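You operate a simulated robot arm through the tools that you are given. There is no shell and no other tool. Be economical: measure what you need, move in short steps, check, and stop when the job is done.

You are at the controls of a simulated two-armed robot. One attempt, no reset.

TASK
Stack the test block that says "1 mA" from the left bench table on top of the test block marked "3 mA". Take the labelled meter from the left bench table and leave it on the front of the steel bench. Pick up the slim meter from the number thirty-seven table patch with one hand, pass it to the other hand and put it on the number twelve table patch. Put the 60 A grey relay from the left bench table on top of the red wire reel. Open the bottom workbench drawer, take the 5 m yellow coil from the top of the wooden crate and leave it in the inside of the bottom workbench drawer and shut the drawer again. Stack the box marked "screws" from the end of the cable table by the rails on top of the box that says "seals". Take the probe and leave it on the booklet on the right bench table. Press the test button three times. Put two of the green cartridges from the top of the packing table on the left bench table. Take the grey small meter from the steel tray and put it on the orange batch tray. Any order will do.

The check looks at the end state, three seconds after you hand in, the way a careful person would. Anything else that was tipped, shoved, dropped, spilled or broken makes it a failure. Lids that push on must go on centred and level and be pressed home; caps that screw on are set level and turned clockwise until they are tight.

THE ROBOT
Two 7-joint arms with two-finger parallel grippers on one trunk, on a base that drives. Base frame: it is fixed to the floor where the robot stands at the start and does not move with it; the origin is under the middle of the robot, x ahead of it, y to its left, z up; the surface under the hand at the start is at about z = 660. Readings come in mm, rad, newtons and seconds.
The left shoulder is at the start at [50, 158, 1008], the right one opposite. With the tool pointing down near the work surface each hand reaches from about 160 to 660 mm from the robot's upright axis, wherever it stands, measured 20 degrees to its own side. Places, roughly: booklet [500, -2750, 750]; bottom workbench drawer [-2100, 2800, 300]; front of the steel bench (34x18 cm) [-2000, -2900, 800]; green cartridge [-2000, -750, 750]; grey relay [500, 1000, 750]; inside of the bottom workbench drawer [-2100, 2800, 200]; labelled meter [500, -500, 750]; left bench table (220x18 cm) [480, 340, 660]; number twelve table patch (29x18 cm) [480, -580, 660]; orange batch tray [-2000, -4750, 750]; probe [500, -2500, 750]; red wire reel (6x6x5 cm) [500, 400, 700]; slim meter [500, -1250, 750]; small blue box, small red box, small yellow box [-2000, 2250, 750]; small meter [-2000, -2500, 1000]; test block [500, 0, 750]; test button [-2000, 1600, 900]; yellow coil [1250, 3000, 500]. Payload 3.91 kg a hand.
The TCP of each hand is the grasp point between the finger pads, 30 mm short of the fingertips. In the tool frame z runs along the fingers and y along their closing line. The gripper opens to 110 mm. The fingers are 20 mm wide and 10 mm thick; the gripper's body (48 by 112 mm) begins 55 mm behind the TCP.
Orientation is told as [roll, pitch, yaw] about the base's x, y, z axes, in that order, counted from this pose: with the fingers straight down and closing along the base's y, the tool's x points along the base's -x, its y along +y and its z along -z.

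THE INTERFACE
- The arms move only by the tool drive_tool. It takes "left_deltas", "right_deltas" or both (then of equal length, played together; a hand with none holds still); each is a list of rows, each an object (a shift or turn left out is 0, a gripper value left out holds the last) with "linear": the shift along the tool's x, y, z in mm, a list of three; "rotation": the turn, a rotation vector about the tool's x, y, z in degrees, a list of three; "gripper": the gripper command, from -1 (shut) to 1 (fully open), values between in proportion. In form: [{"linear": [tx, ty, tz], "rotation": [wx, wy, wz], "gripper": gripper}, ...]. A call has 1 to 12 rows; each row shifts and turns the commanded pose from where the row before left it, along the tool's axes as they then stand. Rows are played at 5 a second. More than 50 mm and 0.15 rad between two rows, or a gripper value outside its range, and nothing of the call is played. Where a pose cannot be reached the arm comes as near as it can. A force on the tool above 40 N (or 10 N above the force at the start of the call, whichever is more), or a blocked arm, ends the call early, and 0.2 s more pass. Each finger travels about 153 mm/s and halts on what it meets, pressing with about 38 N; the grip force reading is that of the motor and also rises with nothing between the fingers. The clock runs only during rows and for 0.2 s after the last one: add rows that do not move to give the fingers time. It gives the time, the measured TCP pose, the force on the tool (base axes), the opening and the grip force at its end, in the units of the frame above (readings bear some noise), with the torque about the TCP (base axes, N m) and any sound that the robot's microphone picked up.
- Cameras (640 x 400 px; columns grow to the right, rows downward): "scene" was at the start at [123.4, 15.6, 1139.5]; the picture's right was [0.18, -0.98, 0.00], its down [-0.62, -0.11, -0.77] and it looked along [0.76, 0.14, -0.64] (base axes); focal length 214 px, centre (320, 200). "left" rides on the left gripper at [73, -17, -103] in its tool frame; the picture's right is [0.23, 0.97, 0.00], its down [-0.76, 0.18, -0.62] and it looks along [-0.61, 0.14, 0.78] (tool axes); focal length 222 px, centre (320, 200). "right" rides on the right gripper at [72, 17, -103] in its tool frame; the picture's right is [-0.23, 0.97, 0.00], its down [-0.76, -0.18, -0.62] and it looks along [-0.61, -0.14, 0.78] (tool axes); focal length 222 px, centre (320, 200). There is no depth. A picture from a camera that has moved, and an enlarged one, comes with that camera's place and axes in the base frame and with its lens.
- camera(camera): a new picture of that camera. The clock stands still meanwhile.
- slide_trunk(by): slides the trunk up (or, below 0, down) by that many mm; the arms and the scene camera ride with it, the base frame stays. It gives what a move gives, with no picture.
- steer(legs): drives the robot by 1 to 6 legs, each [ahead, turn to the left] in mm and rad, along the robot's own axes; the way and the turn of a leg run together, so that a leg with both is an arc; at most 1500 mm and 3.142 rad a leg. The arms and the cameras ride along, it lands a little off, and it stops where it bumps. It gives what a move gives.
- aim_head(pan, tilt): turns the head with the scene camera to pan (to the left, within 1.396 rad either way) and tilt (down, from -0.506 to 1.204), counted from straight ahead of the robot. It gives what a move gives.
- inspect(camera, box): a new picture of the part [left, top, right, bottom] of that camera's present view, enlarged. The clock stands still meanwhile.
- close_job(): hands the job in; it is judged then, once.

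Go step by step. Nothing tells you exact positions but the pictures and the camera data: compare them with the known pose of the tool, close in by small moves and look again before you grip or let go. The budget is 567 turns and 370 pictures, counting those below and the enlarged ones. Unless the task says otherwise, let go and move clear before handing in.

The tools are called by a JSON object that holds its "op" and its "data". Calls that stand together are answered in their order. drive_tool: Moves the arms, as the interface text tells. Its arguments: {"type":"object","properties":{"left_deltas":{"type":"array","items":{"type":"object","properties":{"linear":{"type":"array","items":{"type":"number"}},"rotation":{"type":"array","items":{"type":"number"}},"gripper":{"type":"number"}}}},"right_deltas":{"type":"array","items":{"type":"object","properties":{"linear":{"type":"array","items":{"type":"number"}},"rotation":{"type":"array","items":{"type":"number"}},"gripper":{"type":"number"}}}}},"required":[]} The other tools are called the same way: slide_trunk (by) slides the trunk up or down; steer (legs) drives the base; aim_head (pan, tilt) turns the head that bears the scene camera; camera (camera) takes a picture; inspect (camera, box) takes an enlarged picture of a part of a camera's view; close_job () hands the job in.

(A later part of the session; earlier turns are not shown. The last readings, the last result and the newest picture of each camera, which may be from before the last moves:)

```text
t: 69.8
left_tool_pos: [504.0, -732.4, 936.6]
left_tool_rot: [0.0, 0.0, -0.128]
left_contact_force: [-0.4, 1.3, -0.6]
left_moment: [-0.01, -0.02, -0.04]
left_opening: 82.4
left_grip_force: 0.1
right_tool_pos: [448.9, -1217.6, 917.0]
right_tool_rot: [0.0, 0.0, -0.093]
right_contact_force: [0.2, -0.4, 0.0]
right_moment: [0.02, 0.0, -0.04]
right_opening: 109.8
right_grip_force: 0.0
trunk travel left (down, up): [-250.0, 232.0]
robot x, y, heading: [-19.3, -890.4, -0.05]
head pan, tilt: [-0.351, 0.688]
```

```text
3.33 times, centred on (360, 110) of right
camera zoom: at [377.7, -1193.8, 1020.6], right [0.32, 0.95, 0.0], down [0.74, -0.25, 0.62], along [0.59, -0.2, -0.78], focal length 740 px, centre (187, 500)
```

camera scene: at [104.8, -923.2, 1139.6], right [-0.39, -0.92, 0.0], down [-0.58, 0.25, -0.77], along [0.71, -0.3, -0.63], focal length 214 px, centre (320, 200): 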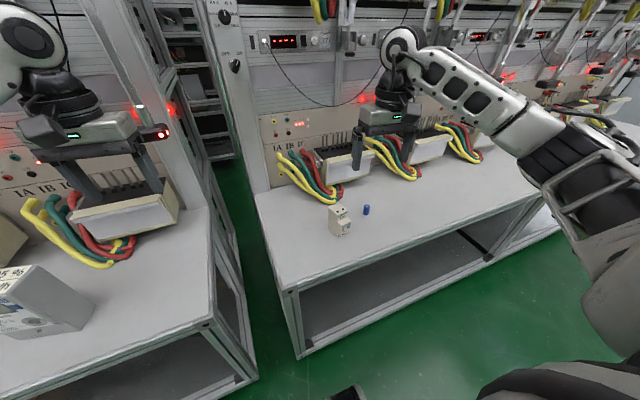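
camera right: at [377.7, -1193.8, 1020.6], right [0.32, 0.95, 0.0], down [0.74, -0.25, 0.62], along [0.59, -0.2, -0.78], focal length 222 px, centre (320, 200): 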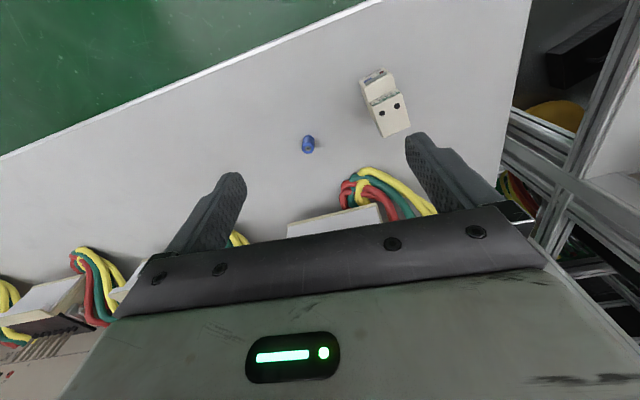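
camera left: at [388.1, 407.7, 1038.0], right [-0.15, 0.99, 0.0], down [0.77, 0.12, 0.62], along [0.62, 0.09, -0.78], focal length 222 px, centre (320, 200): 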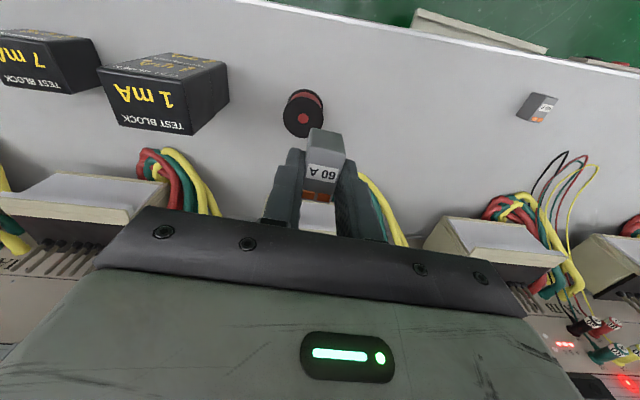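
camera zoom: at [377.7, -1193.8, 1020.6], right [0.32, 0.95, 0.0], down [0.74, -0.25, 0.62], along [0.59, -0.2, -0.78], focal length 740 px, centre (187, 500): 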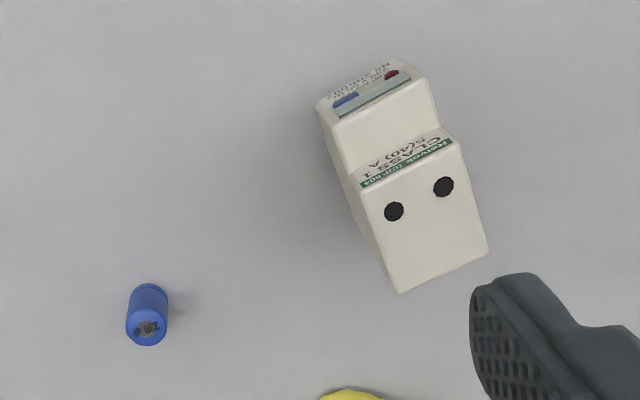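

The slim meter stands at about (489,-1140), top z 747, 35 mm wide, yaw +10°, with a nose toward me. I'll tilt the right hand 55° forward to grip the nose, which leaves the top free for the left hand.

{"op": "drive_tool", "data": {"right_deltas": [{"rotation": [0, 0, -7.85]}, {"rotation": [0, 0, -7.85]}, {"linear": [22.2, 23.3, 0]}, {"linear": [22.2, 23.3, 0]}, {"linear": [22.2, 23.3, 0]}, {"rotation": [0, -7.86, 0]}, {"rotation": [0, -7.86, 0]}, {"rotation": [0, -7.86, 0]}, {"rotation": [0, -7.86, 0]}, {"rotation": [0, -7.86, 0]}, {"rotation": [0, -7.86, 0]}, {"rotation": [0, -7.86, 0]}]}}

{"op": "camera", "data": {"camera": "right"}}

{"op": "camera", "data": {"camera": "scene"}}

```text
t: 72.4
left_tool_pos: [505.2, -732.3, 936.9]
left_tool_rot: [0.001, 0.001, -0.125]
left_contact_force: [0.0, -0.6, 0.1]
left_moment: [0.0, 0.03, 0.0]
left_opening: 82.5
left_grip_force: 0.1
right_tool_pos: [383.9, -1165.6, 917.4]
right_tool_rot: [0.001, -0.962, 0.183]
right_contact_force: [0.0, -0.1, -0.4]
right_moment: [-0.01, -0.01, 0.01]
right_opening: 110.0
right_grip_force: 0.2
right hand out of reach, approached as far as the arm can: row 12
trunk travel left (down, up): [-250.0, 232.0]
robot x, y, heading: [-11.9, -892.0, -0.045]
head pan, tilt: [-0.351, 0.688]
```

```text
331 pictures are left
camera right: at [255.5, -1171.8, 919.0], right [-0.05, 0.98, 0.19], down [-0.04, -0.19, 0.98], along [1.0, 0.04, 0.05], focal length 222 px, centre (320, 200)
```

right: 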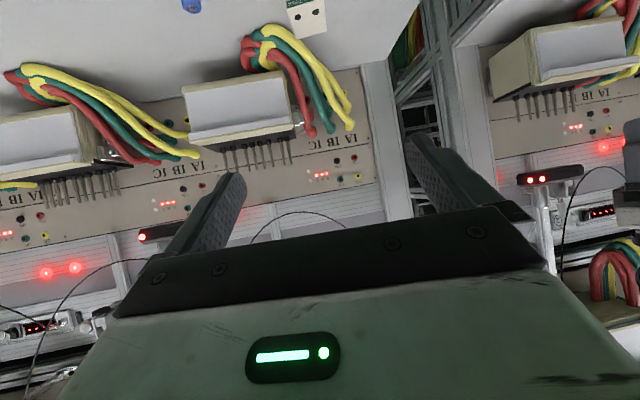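

```text
330 pictures are left
camera scene: at [104.8, -923.2, 1139.6], right [-0.39, -0.92, 0.0], down [-0.58, 0.25, -0.77], along [0.71, -0.3, -0.63], focal length 214 px, centre (320, 200)
```

scene: 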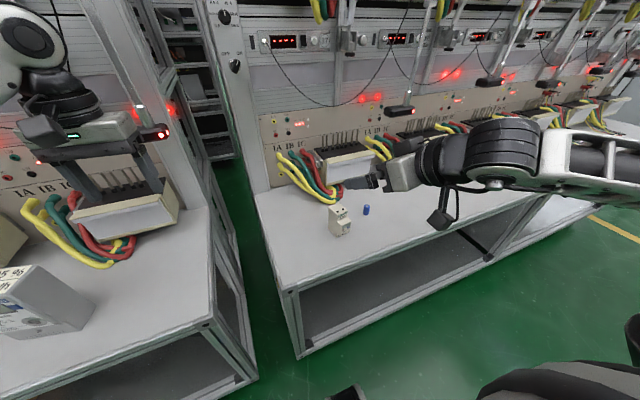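

{"op": "drive_tool", "data": {"right_deltas": [{"linear": [12.7, 1.6, 32.9]}, {"linear": [12.7, 1.6, 32.9]}, {"linear": [12.7, 1.6, 32.9]}, {"linear": [12.7, 1.6, 32.9]}]}}

{"op": "camera", "data": {"camera": "right"}}

{"op": "inspect", "data": {"camera": "scene", "box": [280, 140, 440, 250]}}

```text
t: 73.4
left_tool_pos: [505.5, -732.4, 936.7]
left_tool_rot: [-0.001, 0.001, -0.127]
left_contact_force: [-0.3, -0.8, -0.3]
left_moment: [-0.02, 0.04, -0.03]
left_opening: 82.4
left_grip_force: 0.0
right_tool_pos: [457.5, -1145.2, 801.7]
right_tool_rot: [-0.002, -0.959, 0.185]
right_contact_force: [0.1, -0.4, 0.1]
right_moment: [0.0, -0.02, -0.03]
right_opening: 109.9
right_grip_force: 0.0
trunk travel left (down, up): [-250.0, 232.0]
robot x, y, heading: [-13.4, -889.2, -0.054]
head pan, tilt: [-0.351, 0.688]
```

```text
329 pictures are left
camera right: at [331.7, -1152.3, 802.2], right [-0.05, 0.98, 0.18], down [-0.04, -0.19, 0.98], along [1.0, 0.04, 0.05], focal length 222 px, centre (320, 200)
```

right: 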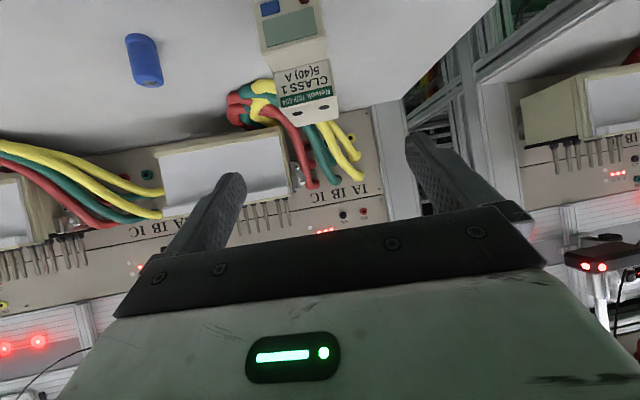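

```text
3.64 times, centred on (360, 195) of scene
camera zoom: at [104.8, -923.2, 1139.6], right [-0.39, -0.92, 0.0], down [-0.58, 0.25, -0.77], along [0.71, -0.3, -0.63], focal length 780 px, centre (174, 218)
```

zoom: 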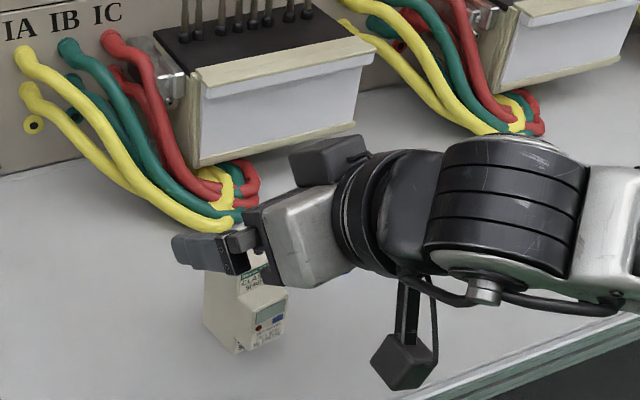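

The camera housing would come close to the table at 55°, so I'll reduce the tilt to 48° and descend straight around the meter's nose.

{"op": "drive_tool", "data": {"right_deltas": [{"rotation": [0, 7, 0]}, {"linear": [22.5, 0, 20.3]}, {"linear": [22.5, 0, 20.3]}]}}

{"op": "camera", "data": {"camera": "right"}}

{"op": "inspect", "data": {"camera": "scene", "box": [280, 140, 440, 250]}}

```text
t: 74.2
left_tool_pos: [504.6, -732.3, 936.9]
left_tool_rot: [0.001, -0.001, -0.127]
left_contact_force: [0.3, 0.3, -0.1]
left_moment: [-0.01, 0.01, -0.02]
left_opening: 82.3
left_grip_force: 0.1
right_tool_pos: [459.4, -1142.5, 739.1]
right_tool_rot: [-0.001, -0.839, 0.181]
right_contact_force: [-0.2, -0.4, -0.1]
right_moment: [0.0, 0.0, 0.01]
right_opening: 110.0
right_grip_force: 0.0
trunk travel left (down, up): [-250.0, 232.0]
robot x, y, heading: [-12.1, -887.1, -0.046]
head pan, tilt: [-0.351, 0.688]
```

```text
327 pictures are left
camera right: at [332.6, -1150.7, 755.4], right [-0.03, 0.99, 0.17], down [0.08, -0.17, 0.98], along [1.0, 0.04, -0.07], focal length 222 px, centre (320, 200)
```

right: 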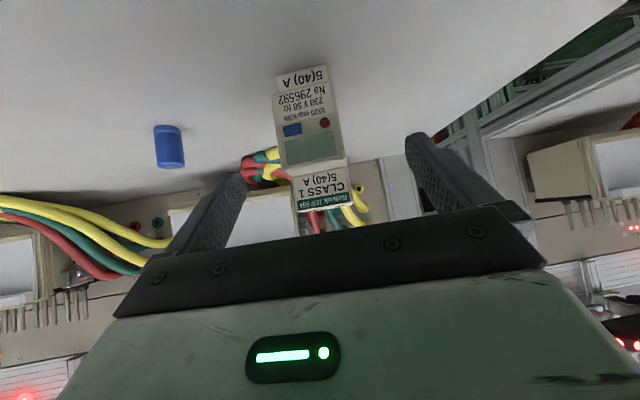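

```text
3.64 times, centred on (360, 195) of scene
camera zoom: at [104.8, -923.2, 1139.6], right [-0.39, -0.92, 0.0], down [-0.58, 0.25, -0.77], along [0.71, -0.3, -0.63], focal length 780 px, centre (174, 218)
```

zoom: 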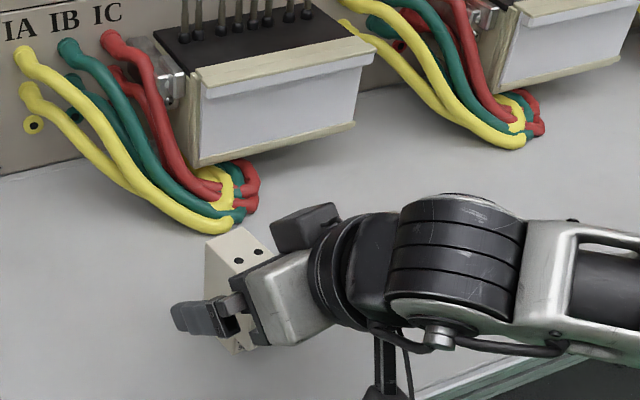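

{"op": "drive_tool", "data": {"right_deltas": [{"linear": [12.6, -1, 11.4]}, {"linear": [12.6, -1, 11.4]}, {"gripper": -1}, {"gripper": -1}, {"gripper": -1}, {"gripper": -1}]}}

{"op": "camera", "data": {"camera": "right"}}

{"op": "inspect", "data": {"camera": "scene", "box": [280, 160, 440, 270]}}

```text
t: 75.6
left_tool_pos: [504.7, -733.3, 935.5]
left_tool_rot: [0.002, -0.001, -0.128]
left_contact_force: [-0.3, -0.5, -0.2]
left_moment: [-0.03, -0.01, -0.03]
left_opening: 82.6
left_grip_force: 0.0
right_tool_pos: [457.1, -1146.6, 706.1]
right_tool_rot: [-0.001, -0.837, 0.182]
right_contact_force: [0.7, 0.6, -0.2]
right_moment: [0.07, -0.08, 0.02]
right_opening: 35.8
right_grip_force: 37.6
trunk travel left (down, up): [-250.0, 232.0]
robot x, y, heading: [-12.3, -887.7, -0.05]
head pan, tilt: [-0.351, 0.688]
```

```text
325 pictures are left
camera right: at [332.0, -1152.5, 722.1], right [-0.03, 0.99, 0.17], down [0.08, -0.17, 0.98], along [1.0, 0.04, -0.07], focal length 222 px, centre (320, 200)
```

right: 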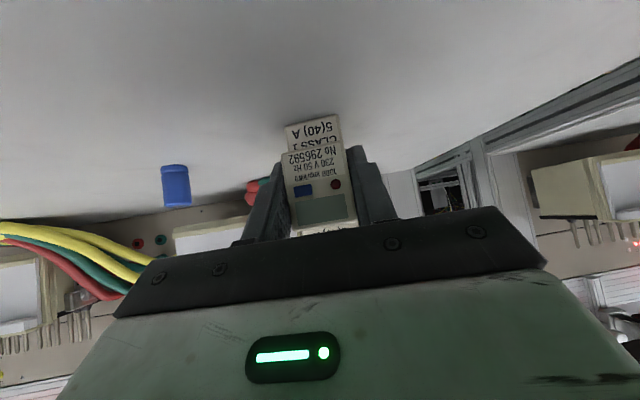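

```text
3.64 times, centred on (360, 215) of scene
camera zoom: at [104.8, -923.2, 1139.6], right [-0.39, -0.92, 0.0], down [-0.58, 0.25, -0.77], along [0.71, -0.3, -0.63], focal length 780 px, centre (174, 146)
```

zoom: 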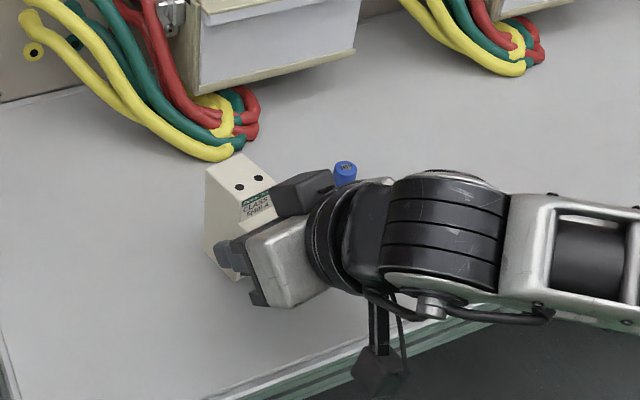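

Gripped at 35.8 mm. I'll lift it straight up and bring it in front of the robot for the handover.

{"op": "drive_tool", "data": {"right_deltas": [{"linear": [-31.6, 0, -28.4]}, {"linear": [-31.6, 0, -28.4]}, {"linear": [-31.6, 0, -28.4]}, {"linear": [-31.6, 0, -28.4]}, {"linear": [-5.3, 43.2, 5.9]}, {"linear": [-5.3, 43.2, 5.9]}, {"linear": [-5.3, 43.2, 5.9]}, {"linear": [-5.3, 43.2, 5.9]}, {"linear": [-5.3, 43.2, 5.9]}], "left_deltas": [{"linear": [0, 0, -45]}, {"linear": [0, 0, -45]}, {"linear": [0, 0, 0]}, {"linear": [0, 0, 0]}, {"linear": [0, 0, 0]}, {"linear": [0, 0, 0]}, {"linear": [0, 0, 0]}, {"linear": [0, 0, 0]}, {"linear": [0, 0, 0]}]}}

{"op": "aim_head", "data": {"pan": 0, "tilt": 0.55}}

{"op": "camera", "data": {"camera": "scene"}}

{"op": "camera", "data": {"camera": "left"}}

```text
t: 77.6
left_tool_pos: [505.3, -733.2, 1026.1]
left_tool_rot: [0.0, 0.0, -0.128]
left_contact_force: [0.1, -0.8, 0.1]
left_moment: [0.02, 0.0, 0.01]
left_opening: 82.6
left_grip_force: 0.0
right_tool_pos: [458.8, -928.2, 875.5]
right_tool_rot: [0.0, -0.837, 0.181]
right_contact_force: [-0.2, -0.9, -2.3]
right_moment: [-0.02, 0.01, -0.01]
right_opening: 35.7
right_grip_force: 37.8
trunk travel left (down, up): [-250.0, 232.0]
robot x, y, heading: [-11.1, -887.4, -0.048]
head pan, tilt: [-0.351, 0.688]
```

```text
t: 78.4
left_tool_pos: [505.5, -733.0, 1025.2]
left_tool_rot: [-0.001, -0.001, -0.128]
left_contact_force: [-0.3, 0.5, -0.1]
left_moment: [-0.01, 0.01, -0.01]
left_opening: 82.4
left_grip_force: 0.1
right_tool_pos: [459.7, -927.8, 876.5]
right_tool_rot: [0.0, -0.837, 0.182]
right_contact_force: [-0.1, 0.0, -2.2]
right_moment: [-0.03, 0.03, 0.01]
right_opening: 35.6
right_grip_force: 38.5
trunk travel left (down, up): [-250.0, 232.0]
robot x, y, heading: [-10.9, -893.5, -0.049]
head pan, tilt: [0.0, 0.55]
```

```text
323 pictures are left
camera scene: at [115.9, -894.4, 1151.6], right [-0.05, -1.0, 0.0], down [-0.52, 0.03, -0.85], along [0.85, -0.04, -0.52], focal length 214 px, centre (320, 200)
```

scene: 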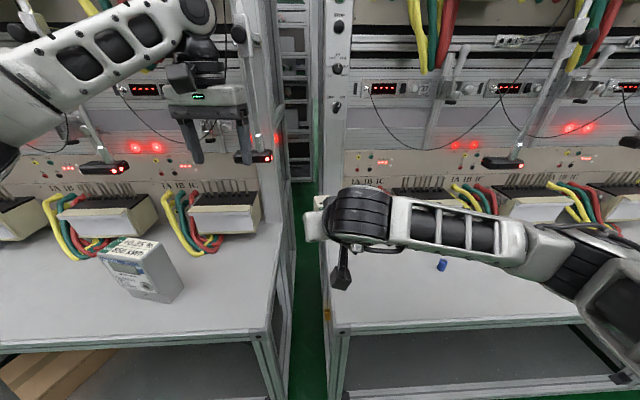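

```text
322 pictures are left
camera left: at [432.1, -742.1, 1128.2], right [-0.1, 0.99, 0.0], down [0.78, 0.08, 0.62], along [0.62, 0.06, -0.78], focal length 222 px, centre (320, 200)
```

left: 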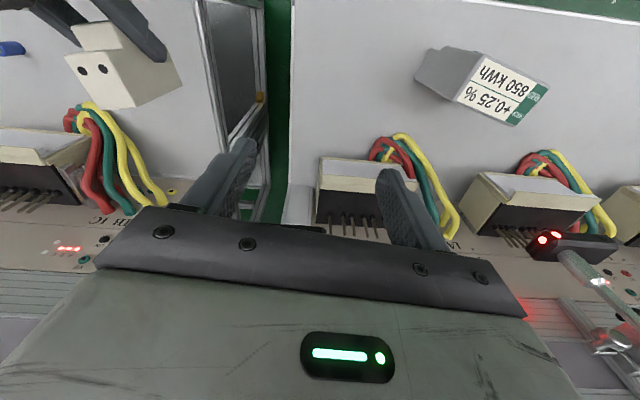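

The left camera sees the held meter near (490,-921), top z 917. I'll bring the left hand over it at matching yaw and stay high for a check.

{"op": "drive_tool", "data": {"left_deltas": [{"rotation": [0, 0, -5.9]}, {"rotation": [0, 0, -5.9]}, {"rotation": [0, 0, -5.9]}, {"linear": [7.6, -36.4, 0]}, {"linear": [7.6, -36.4, 0]}, {"linear": [7.6, -36.4, 0]}, {"linear": [7.6, -36.4, 0]}, {"linear": [7.6, -36.4, 0]}]}}

{"op": "camera", "data": {"camera": "left"}}

{"op": "camera", "data": {"camera": "scene"}}

{"op": "camera", "data": {"camera": "right"}}

```text
t: 80.2
left_tool_pos: [500.9, -918.4, 1024.5]
left_tool_rot: [0.0, -0.001, 0.184]
left_contact_force: [0.0, 0.5, -0.4]
left_moment: [-0.01, 0.02, -0.01]
left_opening: 82.6
left_grip_force: 0.0
right_tool_pos: [459.8, -927.6, 875.7]
right_tool_rot: [0.0, -0.837, 0.18]
right_contact_force: [0.0, 1.5, -2.0]
right_moment: [-0.05, 0.06, 0.02]
right_opening: 35.7
right_grip_force: 37.7
trunk travel left (down, up): [-250.0, 232.0]
robot x, y, heading: [-13.4, -886.1, -0.047]
head pan, tilt: [0.0, 0.55]
```

```text
321 pictures are left
camera left: at [433.4, -950.4, 1127.2], right [-0.4, 0.92, 0.0], down [0.72, 0.31, 0.62], along [0.57, 0.25, -0.78], focal length 222 px, centre (320, 200)
```

left: 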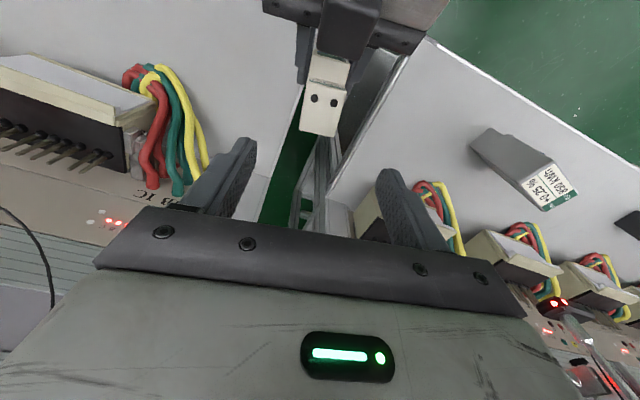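

```text
320 pictures are left
camera scene: at [115.9, -894.6, 1151.7], right [-0.05, -1.0, 0.0], down [-0.52, 0.03, -0.85], along [0.85, -0.04, -0.52], focal length 214 px, centre (320, 200)
```

scene: 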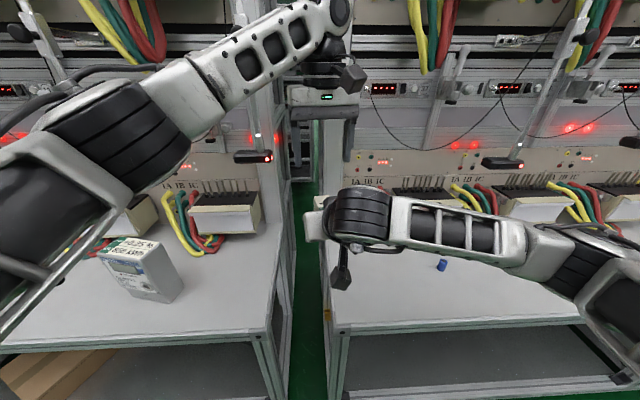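

```text
319 pictures are left
camera right: at [333.3, -934.5, 891.8], right [-0.03, 0.99, 0.17], down [0.08, -0.17, 0.98], along [1.0, 0.04, -0.07], focal length 222 px, centre (320, 200)
```

right: 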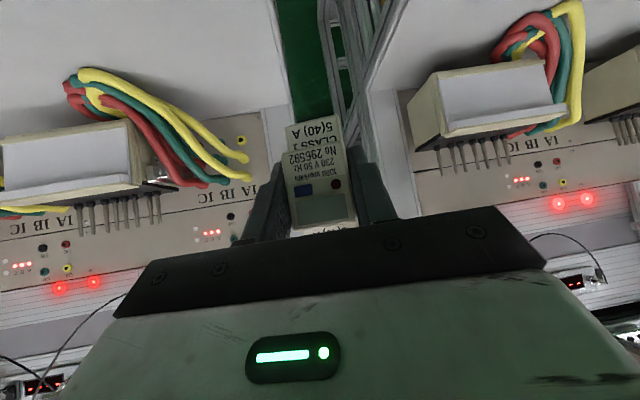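

Clearance between the left camera housing and the right hand's top box looks tight, so I'll lean the left hand 10° and descend in stages.

{"op": "drive_tool", "data": {"left_deltas": [{"rotation": [0, 5, 0]}, {"rotation": [0, 5, 0]}, {"linear": [-7, 0, 34]}, {"linear": [-7, 0, 30]}]}}

{"op": "camera", "data": {"camera": "left"}}

{"op": "inspect", "data": {"camera": "scene", "box": [240, 20, 440, 280]}}

```text
t: 81.2
left_tool_pos: [506.4, -916.9, 960.7]
left_tool_rot: [-0.003, 0.176, 0.182]
left_contact_force: [-0.8, 0.0, 0.8]
left_moment: [0.03, 0.04, -0.01]
left_opening: 82.6
left_grip_force: 0.1
right_tool_pos: [459.9, -926.9, 876.5]
right_tool_rot: [-0.001, -0.838, 0.183]
right_contact_force: [-0.2, -0.7, -2.1]
right_moment: [-0.01, 0.03, -0.03]
right_opening: 35.6
right_grip_force: 38.0
trunk travel left (down, up): [-250.0, 232.0]
robot x, y, heading: [-12.4, -888.9, -0.05]
head pan, tilt: [0.0, 0.55]
```

```text
318 pictures are left
camera left: at [457.0, -945.7, 1073.5], right [-0.4, 0.92, 0.04], down [0.81, 0.33, 0.48], along [0.43, 0.22, -0.88], focal length 222 px, centre (320, 200)
```

left: 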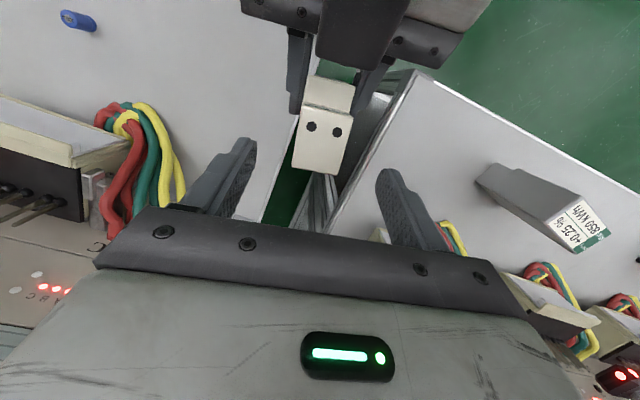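

```text
1.54 times, centred on (340, 150) of scene
camera zoom: at [116.1, -894.3, 1151.7], right [-0.05, -1.0, 0.0], down [-0.52, 0.03, -0.85], along [0.85, -0.04, -0.52], focal length 330 px, centre (289, 277)
```

zoom: 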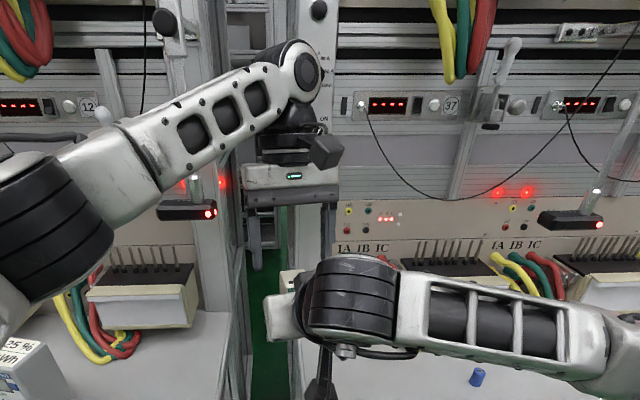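

{"op": "drive_tool", "data": {"left_deltas": [{"linear": [3, -3.3, 10]}, {"linear": [-1, 0, 12]}, {"linear": [-2, 0, 12]}]}}

{"op": "camera", "data": {"camera": "left"}}

{"op": "camera", "data": {"camera": "right"}}

```text
t: 82.0
left_tool_pos: [499.9, -921.1, 926.7]
left_tool_rot: [-0.001, 0.174, 0.18]
left_contact_force: [-0.1, 0.3, -0.9]
left_moment: [-0.01, -0.02, 0.03]
left_opening: 82.7
left_grip_force: 0.1
right_tool_pos: [459.2, -926.3, 875.8]
right_tool_rot: [0.0, -0.839, 0.183]
right_contact_force: [-0.5, 0.1, -0.7]
right_moment: [-0.01, 0.03, 0.01]
right_opening: 36.0
right_grip_force: 38.5
trunk travel left (down, up): [-250.0, 232.0]
robot x, y, heading: [-11.7, -887.0, -0.053]
head pan, tilt: [0.0, 0.55]
```

```text
316 pictures are left
camera left: at [450.7, -949.6, 1040.6], right [-0.4, 0.92, 0.04], down [0.81, 0.33, 0.48], along [0.43, 0.22, -0.88], focal length 222 px, centre (320, 200)
```

left: 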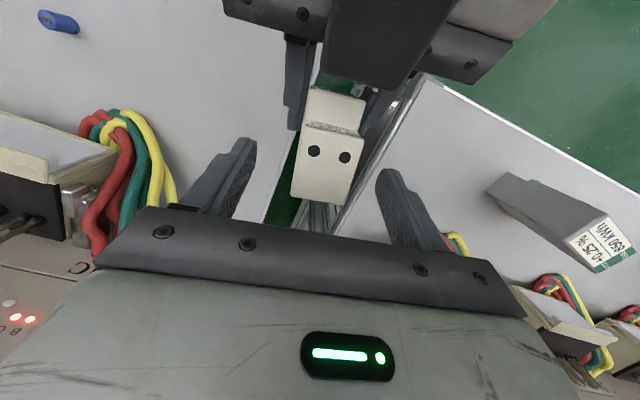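

```text
315 pictures are left
camera right: at [333.4, -934.3, 891.8], right [-0.03, 0.99, 0.17], down [0.08, -0.17, 0.98], along [1.0, 0.04, -0.07], focal length 222 px, centre (320, 200)
```

right: 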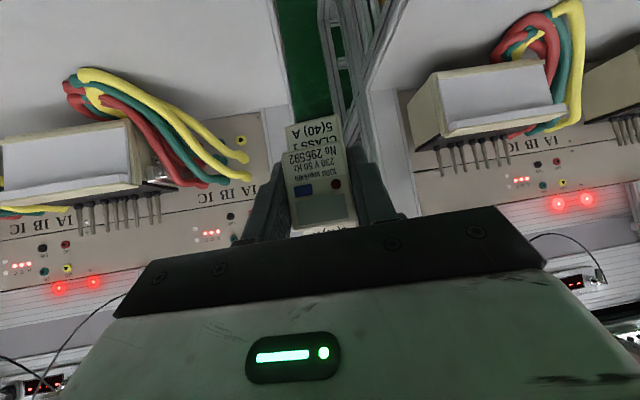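

The left fingers straddle the meter's top. A few mm deeper, then close the left gripper while the right holds.

{"op": "drive_tool", "data": {"left_deltas": [{"linear": [0, -1.4, 4]}, {"gripper": -1}, {"gripper": -1}, {"gripper": -1}]}}

{"op": "camera", "data": {"camera": "left"}}

```text
t: 83.0
left_tool_pos: [498.2, -923.0, 923.3]
left_tool_rot: [0.002, 0.174, 0.185]
left_contact_force: [0.4, 14.7, 0.9]
left_moment: [0.24, 0.11, -0.35]
left_opening: 35.7
left_grip_force: 38.0
right_tool_pos: [460.4, -928.7, 875.1]
right_tool_rot: [-0.002, -0.838, 0.179]
right_contact_force: [-0.3, -13.8, -1.6]
right_moment: [0.48, -0.08, -0.24]
right_opening: 35.8
right_grip_force: 38.0
trunk travel left (down, up): [-250.0, 232.0]
robot x, y, heading: [-13.8, -889.8, -0.046]
head pan, tilt: [0.0, 0.55]
```

```text
314 pictures are left
camera left: at [450.2, -950.6, 1036.2], right [-0.4, 0.92, 0.04], down [0.81, 0.33, 0.48], along [0.43, 0.23, -0.88], focal length 222 px, centre (320, 200)
```

left: 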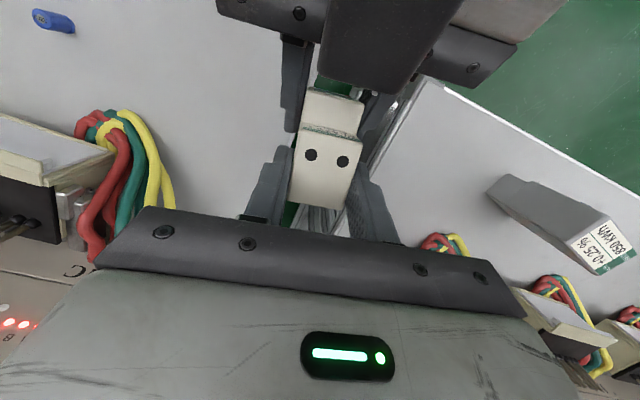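

Both hands hold the meter. Releasing the right hand and backing it off horizontally.

{"op": "drive_tool", "data": {"right_deltas": [{"gripper": 1}, {"gripper": 1}, {"gripper": 1}, {"linear": [16.7, 0, -18.6]}, {"linear": [16.7, 0, -18.6]}, {"linear": [16.7, 0, -18.6]}]}}

{"op": "camera", "data": {"camera": "left"}}

{"op": "camera", "data": {"camera": "scene"}}

```text
t: 84.4
left_tool_pos: [499.9, -923.8, 923.4]
left_tool_rot: [0.001, 0.174, 0.182]
left_contact_force: [-0.3, -0.7, -0.6]
left_moment: [0.01, -0.01, 0.01]
left_opening: 35.4
left_grip_force: 38.1
right_tool_pos: [382.1, -941.9, 875.7]
right_tool_rot: [-0.001, -0.837, 0.182]
right_contact_force: [0.1, 0.6, -0.1]
right_moment: [-0.02, -0.02, 0.01]
right_opening: 110.0
right_grip_force: 0.0
trunk travel left (down, up): [-250.0, 232.0]
robot x, y, heading: [-13.5, -887.8, -0.049]
head pan, tilt: [0.0, 0.55]
```

```text
313 pictures are left
camera left: at [449.6, -951.6, 1036.6], right [-0.4, 0.92, 0.04], down [0.81, 0.33, 0.48], along [0.43, 0.22, -0.88], focal length 222 px, centre (320, 200)
```

left: 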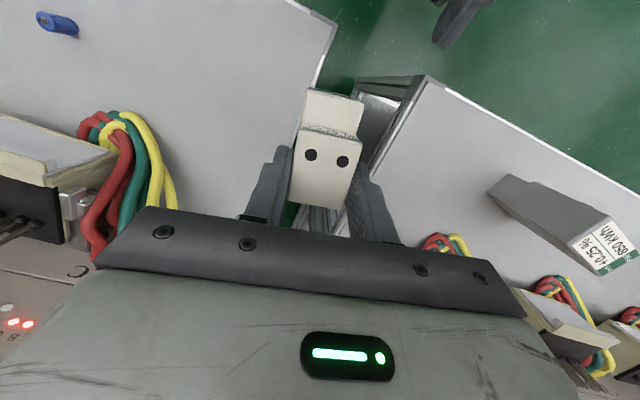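

```text
312 pictures are left
camera scene: at [115.9, -894.3, 1151.7], right [-0.05, -1.0, 0.0], down [-0.52, 0.03, -0.85], along [0.85, -0.04, -0.52], focal length 214 px, centre (320, 200)
```

scene: 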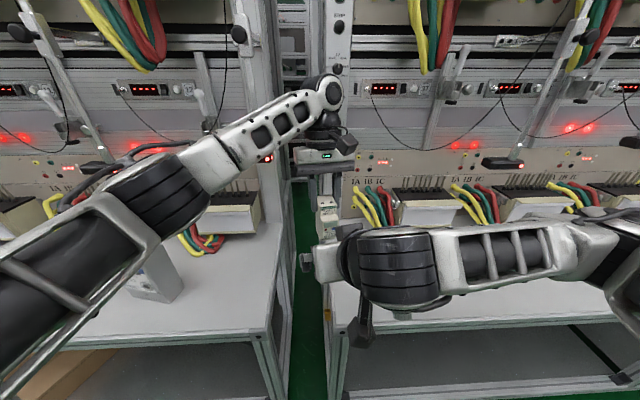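

The left hand holds the slim meter securely. I'll move the right hand aside and take the meter over to patch 12, beside the labelled meter.

{"op": "drive_tool", "data": {"left_deltas": [{}, {}, {"linear": [-5.5, 38.3, -1]}, {"linear": [-5.5, 38.3, -1]}, {"linear": [-5.5, 38.3, -1]}, {"linear": [-5.5, 38.3, -1]}, {"linear": [-5.5, 38.3, -1]}, {"linear": [-5.5, 38.3, -1]}, {"linear": [-5.5, 38.3, -1]}], "right_deltas": [{"linear": [0, -45, 0]}, {"linear": [0, -45, 0]}, {"linear": [0, -45, 0]}, {"linear": [0, -45, 0]}, {"linear": [0, -45, 0]}, {"rotation": [0, 8, 0]}, {"rotation": [0, 8, 0]}, {"rotation": [0, 8, 0]}, {"rotation": [0, 8, 0]}]}}

{"op": "camera", "data": {"camera": "left"}}

{"op": "aim_head", "data": {"pan": 0.35, "tilt": 0.688}}

{"op": "camera", "data": {"camera": "scene"}}

```text
t: 86.4
left_tool_pos: [488.3, -651.6, 923.1]
left_tool_rot: [-0.002, 0.174, 0.182]
left_contact_force: [0.8, 0.4, -0.1]
left_moment: [-0.04, 0.01, 0.02]
left_opening: 35.5
left_grip_force: 37.7
right_tool_pos: [426.9, -1162.1, 876.2]
right_tool_rot: [0.0, -0.276, 0.182]
right_contact_force: [-0.4, -0.9, -0.4]
right_moment: [0.01, 0.0, -0.01]
right_opening: 110.1
right_grip_force: 0.1
trunk travel left (down, up): [-250.0, 232.0]
robot x, y, heading: [-11.6, -884.2, -0.044]
head pan, tilt: [0.0, 0.55]
```

```text
311 pictures are left
camera left: at [438.9, -679.0, 1036.6], right [-0.4, 0.92, 0.04], down [0.81, 0.33, 0.48], along [0.43, 0.22, -0.88], focal length 222 px, centre (320, 200)
```

left: 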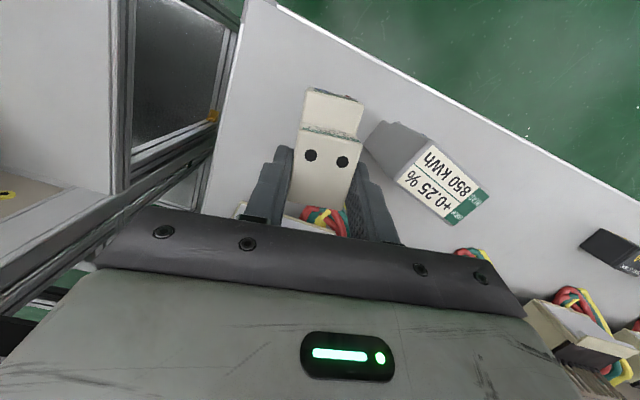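

```text
t: 87.2
left_tool_pos: [488.3, -652.1, 924.4]
left_tool_rot: [0.0, 0.175, 0.181]
left_contact_force: [0.3, -0.6, -0.8]
left_moment: [-0.04, -0.04, 0.0]
left_opening: 35.2
left_grip_force: 38.1
right_tool_pos: [427.8, -1161.6, 875.9]
right_tool_rot: [0.001, -0.279, 0.183]
right_contact_force: [0.0, 0.9, 0.2]
right_moment: [0.0, 0.03, 0.0]
right_opening: 109.9
right_grip_force: 0.1
trunk travel left (down, up): [-250.0, 232.0]
robot x, y, heading: [-11.4, -888.8, -0.046]
head pan, tilt: [0.351, 0.688]
```

```text
310 pictures are left
camera scene: at [107.8, -864.6, 1139.6], right [0.3, -0.96, 0.0], down [-0.61, -0.19, -0.77], along [0.74, 0.23, -0.63], focal length 214 px, centre (320, 200)
```

scene: 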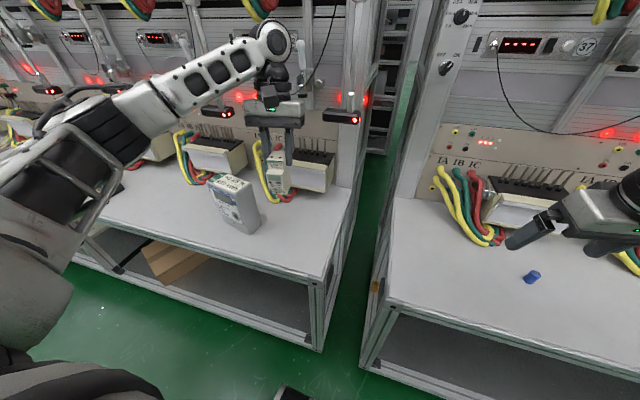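

{"op": "drive_tool", "data": {"left_deltas": [{"linear": [-6.95, 0, 39.4]}, {"linear": [-6.95, 0, 39.4]}, {"linear": [-6.95, 0, 39.4]}, {"linear": [-6.95, 0, 39.4]}, {"linear": [-0.9, 0, 4.9]}, {}]}}

{"op": "inspect", "data": {"camera": "scene", "box": [180, 100, 340, 250]}}

```text
t: 88.6
left_tool_pos: [487.9, -651.3, 758.3]
left_tool_rot: [-0.003, 0.174, 0.181]
left_contact_force: [0.6, 0.3, 0.1]
left_moment: [0.0, -0.01, -0.01]
left_opening: 35.2
left_grip_force: 38.2
right_tool_pos: [427.6, -1161.5, 876.4]
right_tool_rot: [-0.001, -0.279, 0.183]
right_contact_force: [0.2, 1.7, 0.0]
right_moment: [-0.02, 0.0, -0.03]
right_opening: 110.1
right_grip_force: 0.0
trunk travel left (down, up): [-250.0, 232.0]
robot x, y, heading: [-14.9, -889.0, -0.05]
head pan, tilt: [0.351, 0.688]
```

```text
2.67 times, centred on (260, 175) of scene
camera zoom: at [107.8, -864.5, 1139.6], right [0.3, -0.95, 0.0], down [-0.61, -0.19, -0.77], along [0.74, 0.23, -0.63], focal length 572 px, centre (480, 267)
```

zoom: 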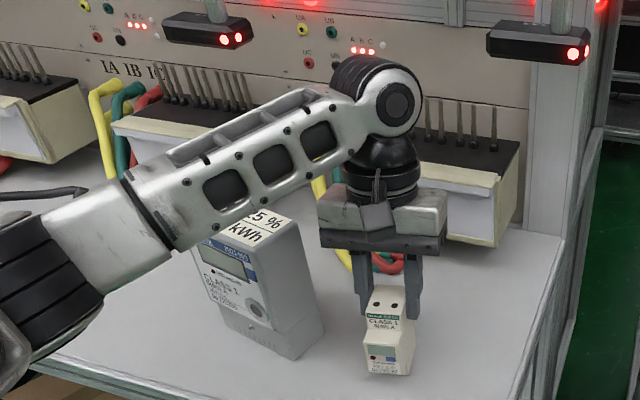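

{"op": "drive_tool", "data": {"left_deltas": [{"linear": [-0.3, 0, 2]}, {"linear": [-0.3, 0, 1.5]}, {"linear": [-0.3, 0, 1.5]}, {}]}}

```text
t: 89.6
left_tool_pos: [487.7, -653.4, 753.7]
left_tool_rot: [0.0, 0.176, 0.182]
left_contact_force: [0.4, 1.0, 0.7]
left_moment: [0.12, -0.01, 0.0]
left_opening: 35.2
left_grip_force: 38.0
right_tool_pos: [426.8, -1162.3, 878.0]
right_tool_rot: [0.0, -0.28, 0.185]
right_contact_force: [0.4, -0.5, -1.0]
right_moment: [0.0, -0.01, 0.0]
right_opening: 110.1
right_grip_force: 0.0
trunk travel left (down, up): [-250.0, 232.0]
robot x, y, heading: [-11.8, -885.8, -0.048]
head pan, tilt: [0.351, 0.688]
```

{"op": "drive_tool", "data": {"left_deltas": [{"linear": [-0.2, 0, 1]}, {"linear": [-0.2, 0, 1]}, {}]}}

```text
t: 90.4
left_tool_pos: [487.2, -653.4, 753.1]
left_tool_rot: [0.0, 0.172, 0.183]
left_contact_force: [-1.2, 4.5, 15.9]
left_moment: [0.44, 0.33, -0.05]
left_opening: 35.4
left_grip_force: 37.7
right_tool_pos: [426.0, -1162.9, 876.6]
right_tool_rot: [0.0, -0.281, 0.184]
right_contact_force: [0.1, -0.1, 0.0]
right_moment: [0.0, -0.01, 0.02]
right_opening: 110.0
right_grip_force: 0.1
trunk travel left (down, up): [-250.0, 232.0]
robot x, y, heading: [-12.2, -886.3, -0.048]
head pan, tilt: [0.351, 0.688]
```

On the table. Releasing and retracting upward.

{"op": "drive_tool", "data": {"left_deltas": [{"linear": [0, 0, -0.7], "gripper": -0.25}, {"gripper": 0.05}, {"gripper": 0.2}, {"linear": [0, 0, -40]}, {"linear": [0, 0, -48]}, {"linear": [0, 0, -48]}, {"linear": [0, 0, -48]}, {"linear": [0, 0, -30]}], "right_deltas": [{"rotation": [0, 8, 0]}, {"rotation": [0, 7.8, 0]}, {}, {}, {}, {}, {}, {}]}}

{"op": "inspect", "data": {"camera": "scene", "box": [180, 100, 340, 250]}}

{"op": "camera", "data": {"camera": "left"}}

```text
t: 92.2
left_tool_pos: [524.8, -645.6, 965.4]
left_tool_rot: [-0.001, 0.174, 0.182]
left_contact_force: [0.4, 0.5, 0.2]
left_moment: [-0.01, 0.0, 0.0]
left_opening: 65.8
left_grip_force: 0.0
right_tool_pos: [426.2, -1162.8, 876.8]
right_tool_rot: [0.001, -0.004, 0.184]
right_contact_force: [0.8, -0.8, -1.5]
right_moment: [0.02, 0.0, 0.0]
right_opening: 110.0
right_grip_force: 0.0
trunk travel left (down, up): [-250.0, 232.0]
robot x, y, heading: [-14.4, -887.5, -0.048]
head pan, tilt: [0.351, 0.688]
```

```text
2.67 times, centred on (260, 175) of scene
camera zoom: at [107.6, -864.7, 1139.6], right [0.3, -0.95, 0.0], down [-0.61, -0.19, -0.77], along [0.74, 0.23, -0.63], focal length 572 px, centre (480, 267)
```

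zoom: 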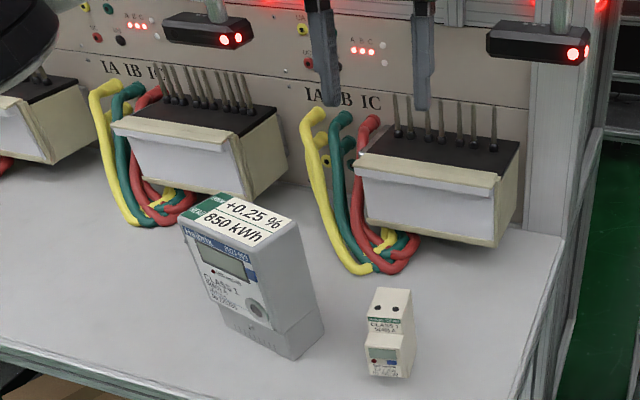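

```text
307 pictures are left
camera left: at [474.5, -673.8, 1078.6], right [-0.4, 0.92, 0.04], down [0.81, 0.33, 0.48], along [0.43, 0.22, -0.88], focal length 222 px, centre (320, 200)
```

left: 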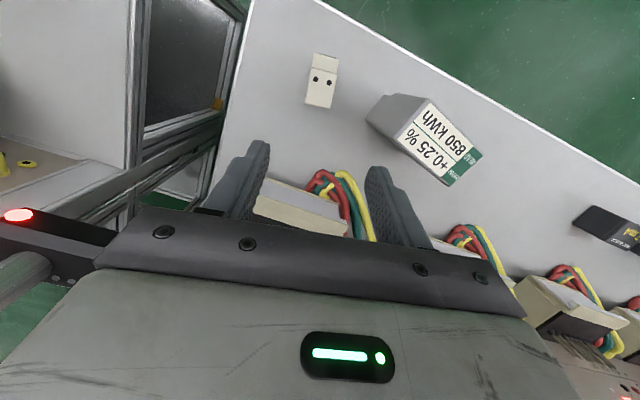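

The slim meter is upright on patch 12. Next I'll shift the base to take the labelled meter with the left hand, gripping front to back.

{"op": "drive_tool", "data": {"left_deltas": [{"rotation": [0, -5, 0], "linear": [20, 0, -20]}, {"rotation": [0, -5, 0], "linear": [20, 0, -20]}], "right_deltas": [{"linear": [0, 0, -30]}, {"linear": [0, 0, -30]}]}}

{"op": "steer", "data": {"legs": [[0, 1.619], [240, 0], [0, -1.571]]}}

{"op": "camera", "data": {"camera": "left"}}

{"op": "camera", "data": {"camera": "scene"}}

```text
t: 92.8
left_tool_pos: [491.3, -653.4, 1010.0]
left_tool_rot: [0.001, -0.002, 0.183]
left_contact_force: [-0.7, -0.3, 0.4]
left_moment: [-0.03, 0.02, -0.04]
left_opening: 66.2
left_grip_force: 0.0
right_tool_pos: [426.8, -1162.9, 936.5]
right_tool_rot: [0.0, -0.003, 0.184]
right_contact_force: [0.5, 0.3, -1.0]
right_moment: [0.06, -0.02, 0.02]
right_opening: 110.0
right_grip_force: 0.0
trunk travel left (down, up): [-250.0, 232.0]
robot x, y, heading: [-12.6, -888.9, -0.047]
head pan, tilt: [0.351, 0.688]
```

```text
t: 102.4
left_tool_pos: [478.7, -399.7, 1009.9]
left_tool_rot: [0.001, -0.001, 0.222]
left_contact_force: [-0.5, -0.5, 0.0]
left_moment: [-0.04, 0.0, -0.01]
left_opening: 65.9
left_grip_force: 0.0
right_tool_pos: [433.9, -911.3, 936.2]
right_tool_rot: [-0.001, -0.004, 0.222]
right_contact_force: [0.4, -0.1, 0.0]
right_moment: [-0.01, -0.01, -0.03]
right_opening: 109.9
right_grip_force: 0.0
trunk travel left (down, up): [-250.0, 232.0]
robot x, y, heading: [-15.3, -657.5, -0.014]
head pan, tilt: [0.351, 0.688]
```

```text
306 pictures are left
camera left: at [411.6, -433.4, 1111.5], right [-0.44, 0.9, 0.0], down [0.7, 0.34, 0.62], along [0.56, 0.27, -0.78], focal length 222 px, centre (320, 200)
```

left: 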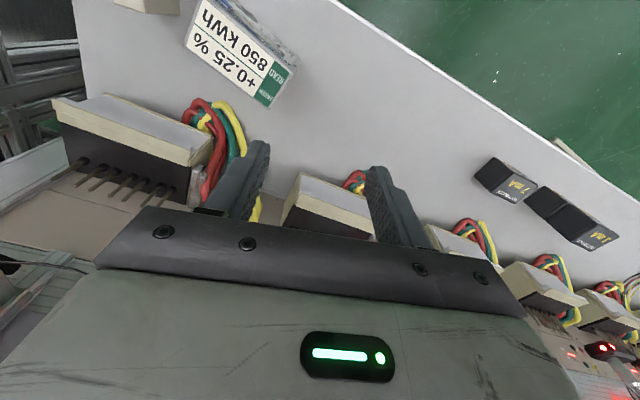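

```text
305 pictures are left
camera scene: at [103.5, -626.5, 1139.6], right [0.33, -0.94, 0.0], down [-0.6, -0.21, -0.77], along [0.73, 0.26, -0.63], focal length 214 px, centre (320, 200)
```

scene: 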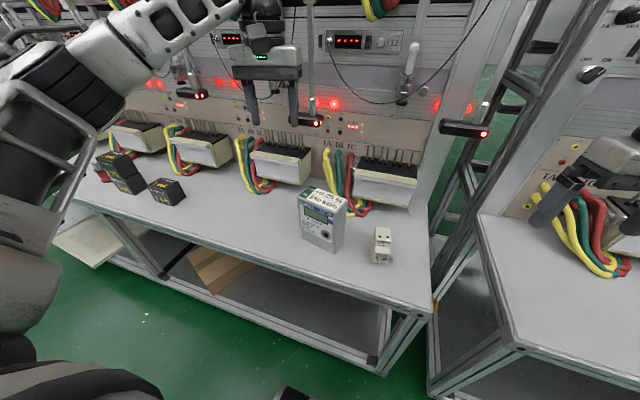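

{"op": "drive_tool", "data": {"left_deltas": [{"linear": [3.8, -35, 0]}, {"linear": [3.8, -35, 0]}, {"linear": [3.8, -35, 0]}, {"rotation": [0, 0, -8.04]}, {"rotation": [0, 0, -8.04]}, {"rotation": [0, 0, -8.04]}, {"rotation": [0, 0, -8.04]}, {"rotation": [0, 0, -8.04]}, {"rotation": [0, 0, -8.04]}, {"rotation": [0, 0, -8.04]}, {"rotation": [0, 0, -8.04], "gripper": 0.6}]}}

{"op": "camera", "data": {"camera": "left"}}

{"op": "inspect", "data": {"camera": "scene", "box": [200, 60, 420, 280]}}

```text
t: 104.8
left_tool_pos: [489.9, -504.7, 1009.7]
left_tool_rot: [-0.001, 0.0, 1.347]
left_contact_force: [0.5, -0.1, -0.3]
left_moment: [-0.02, 0.0, -0.01]
left_opening: 87.8
left_grip_force: 0.0
right_tool_pos: [433.9, -912.5, 936.4]
right_tool_rot: [-0.001, -0.003, 0.221]
right_contact_force: [0.2, 1.2, -0.8]
right_moment: [0.0, 0.0, -0.01]
right_opening: 110.0
right_grip_force: 0.0
trunk travel left (down, up): [-250.0, 232.0]
robot x, y, heading: [-12.5, -657.9, -0.008]
head pan, tilt: [0.351, 0.688]
```

```text
304 pictures are left
camera left: at [490.7, -580.5, 1111.9], right [-1.0, -0.01, 0.0], down [-0.01, 0.78, 0.62], along [0.0, 0.62, -0.78], focal length 222 px, centre (320, 200)
```

left: 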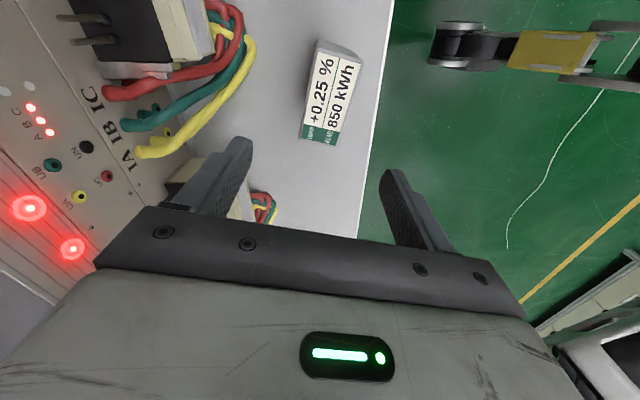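

```text
1.82 times, centred on (310, 170) of scene
camera zoom: at [103.5, -626.5, 1139.6], right [0.33, -0.94, 0.0], down [-0.6, -0.21, -0.77], along [0.73, 0.26, -0.63], focal length 390 px, centre (338, 254)
```

zoom: 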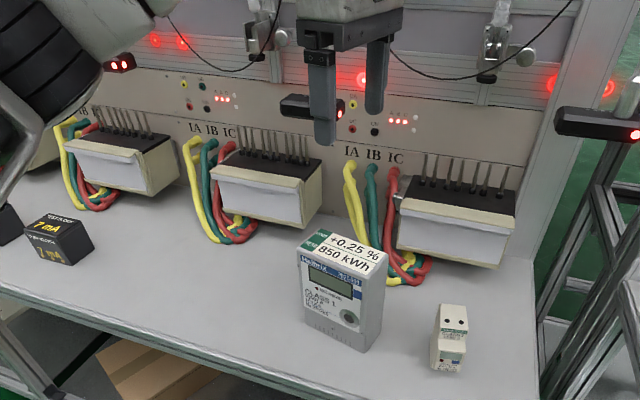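

{"op": "inspect", "data": {"camera": "left", "box": [240, 20, 420, 150]}}

```text
3.08 times, centred on (330, 85) of left
camera zoom: at [490.7, -580.5, 1111.9], right [-1.0, -0.01, 0.0], down [-0.01, 0.78, 0.62], along [0.0, 0.62, -0.78], focal length 684 px, centre (289, 554)
```

zoom: 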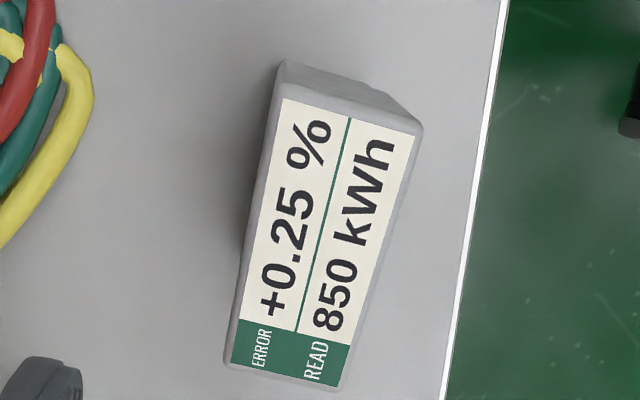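

{"op": "drive_tool", "data": {"left_deltas": [{"linear": [-3.3, 6.9, 45]}, {"linear": [0, 0, 47]}, {"linear": [0, 0, 47]}]}}

{"op": "camera", "data": {"camera": "left"}}

{"op": "inspect", "data": {"camera": "scene", "box": [200, 60, 420, 280]}}

```text
t: 105.6
left_tool_pos: [482.0, -497.6, 870.9]
left_tool_rot: [-0.002, -0.002, 1.346]
left_contact_force: [-0.2, -0.2, 0.1]
left_moment: [-0.02, -0.02, 0.01]
left_opening: 87.7
left_grip_force: 0.0
right_tool_pos: [434.0, -912.1, 935.4]
right_tool_rot: [0.0, -0.003, 0.223]
right_contact_force: [0.1, -0.3, 1.1]
right_moment: [-0.01, -0.01, -0.02]
right_opening: 110.2
right_grip_force: 0.1
trunk travel left (down, up): [-250.0, 232.0]
robot x, y, heading: [-17.7, -655.3, -0.015]
head pan, tilt: [0.351, 0.688]
```

```text
301 pictures are left
camera left: at [482.5, -574.1, 972.9], right [-1.0, 0.0, 0.0], down [0.0, 0.78, 0.62], along [0.0, 0.62, -0.78], focal length 222 px, centre (320, 200)
```

left: 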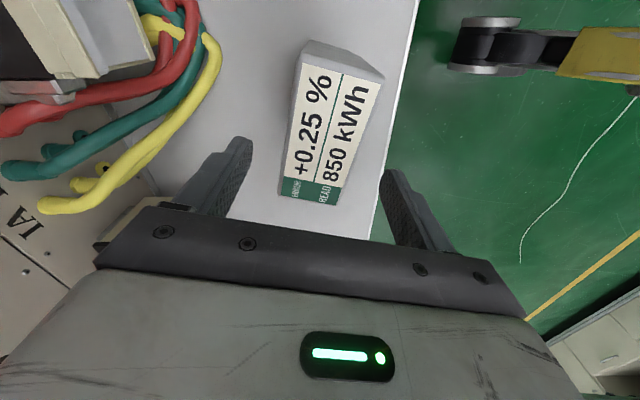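

```text
1.82 times, centred on (310, 170) of scene
camera zoom: at [103.6, -626.4, 1139.6], right [0.33, -0.94, 0.0], down [-0.6, -0.21, -0.77], along [0.73, 0.26, -0.63], focal length 390 px, centre (338, 254)
```

zoom: 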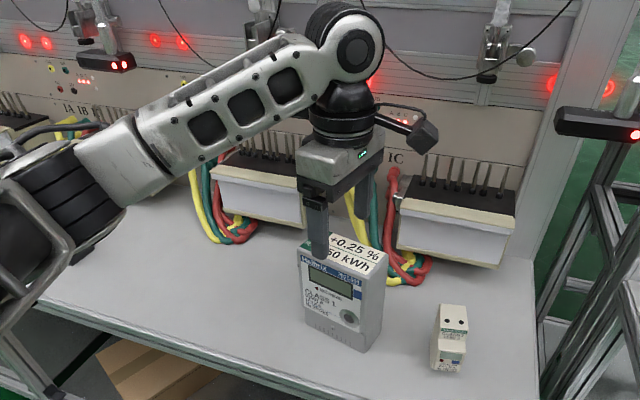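

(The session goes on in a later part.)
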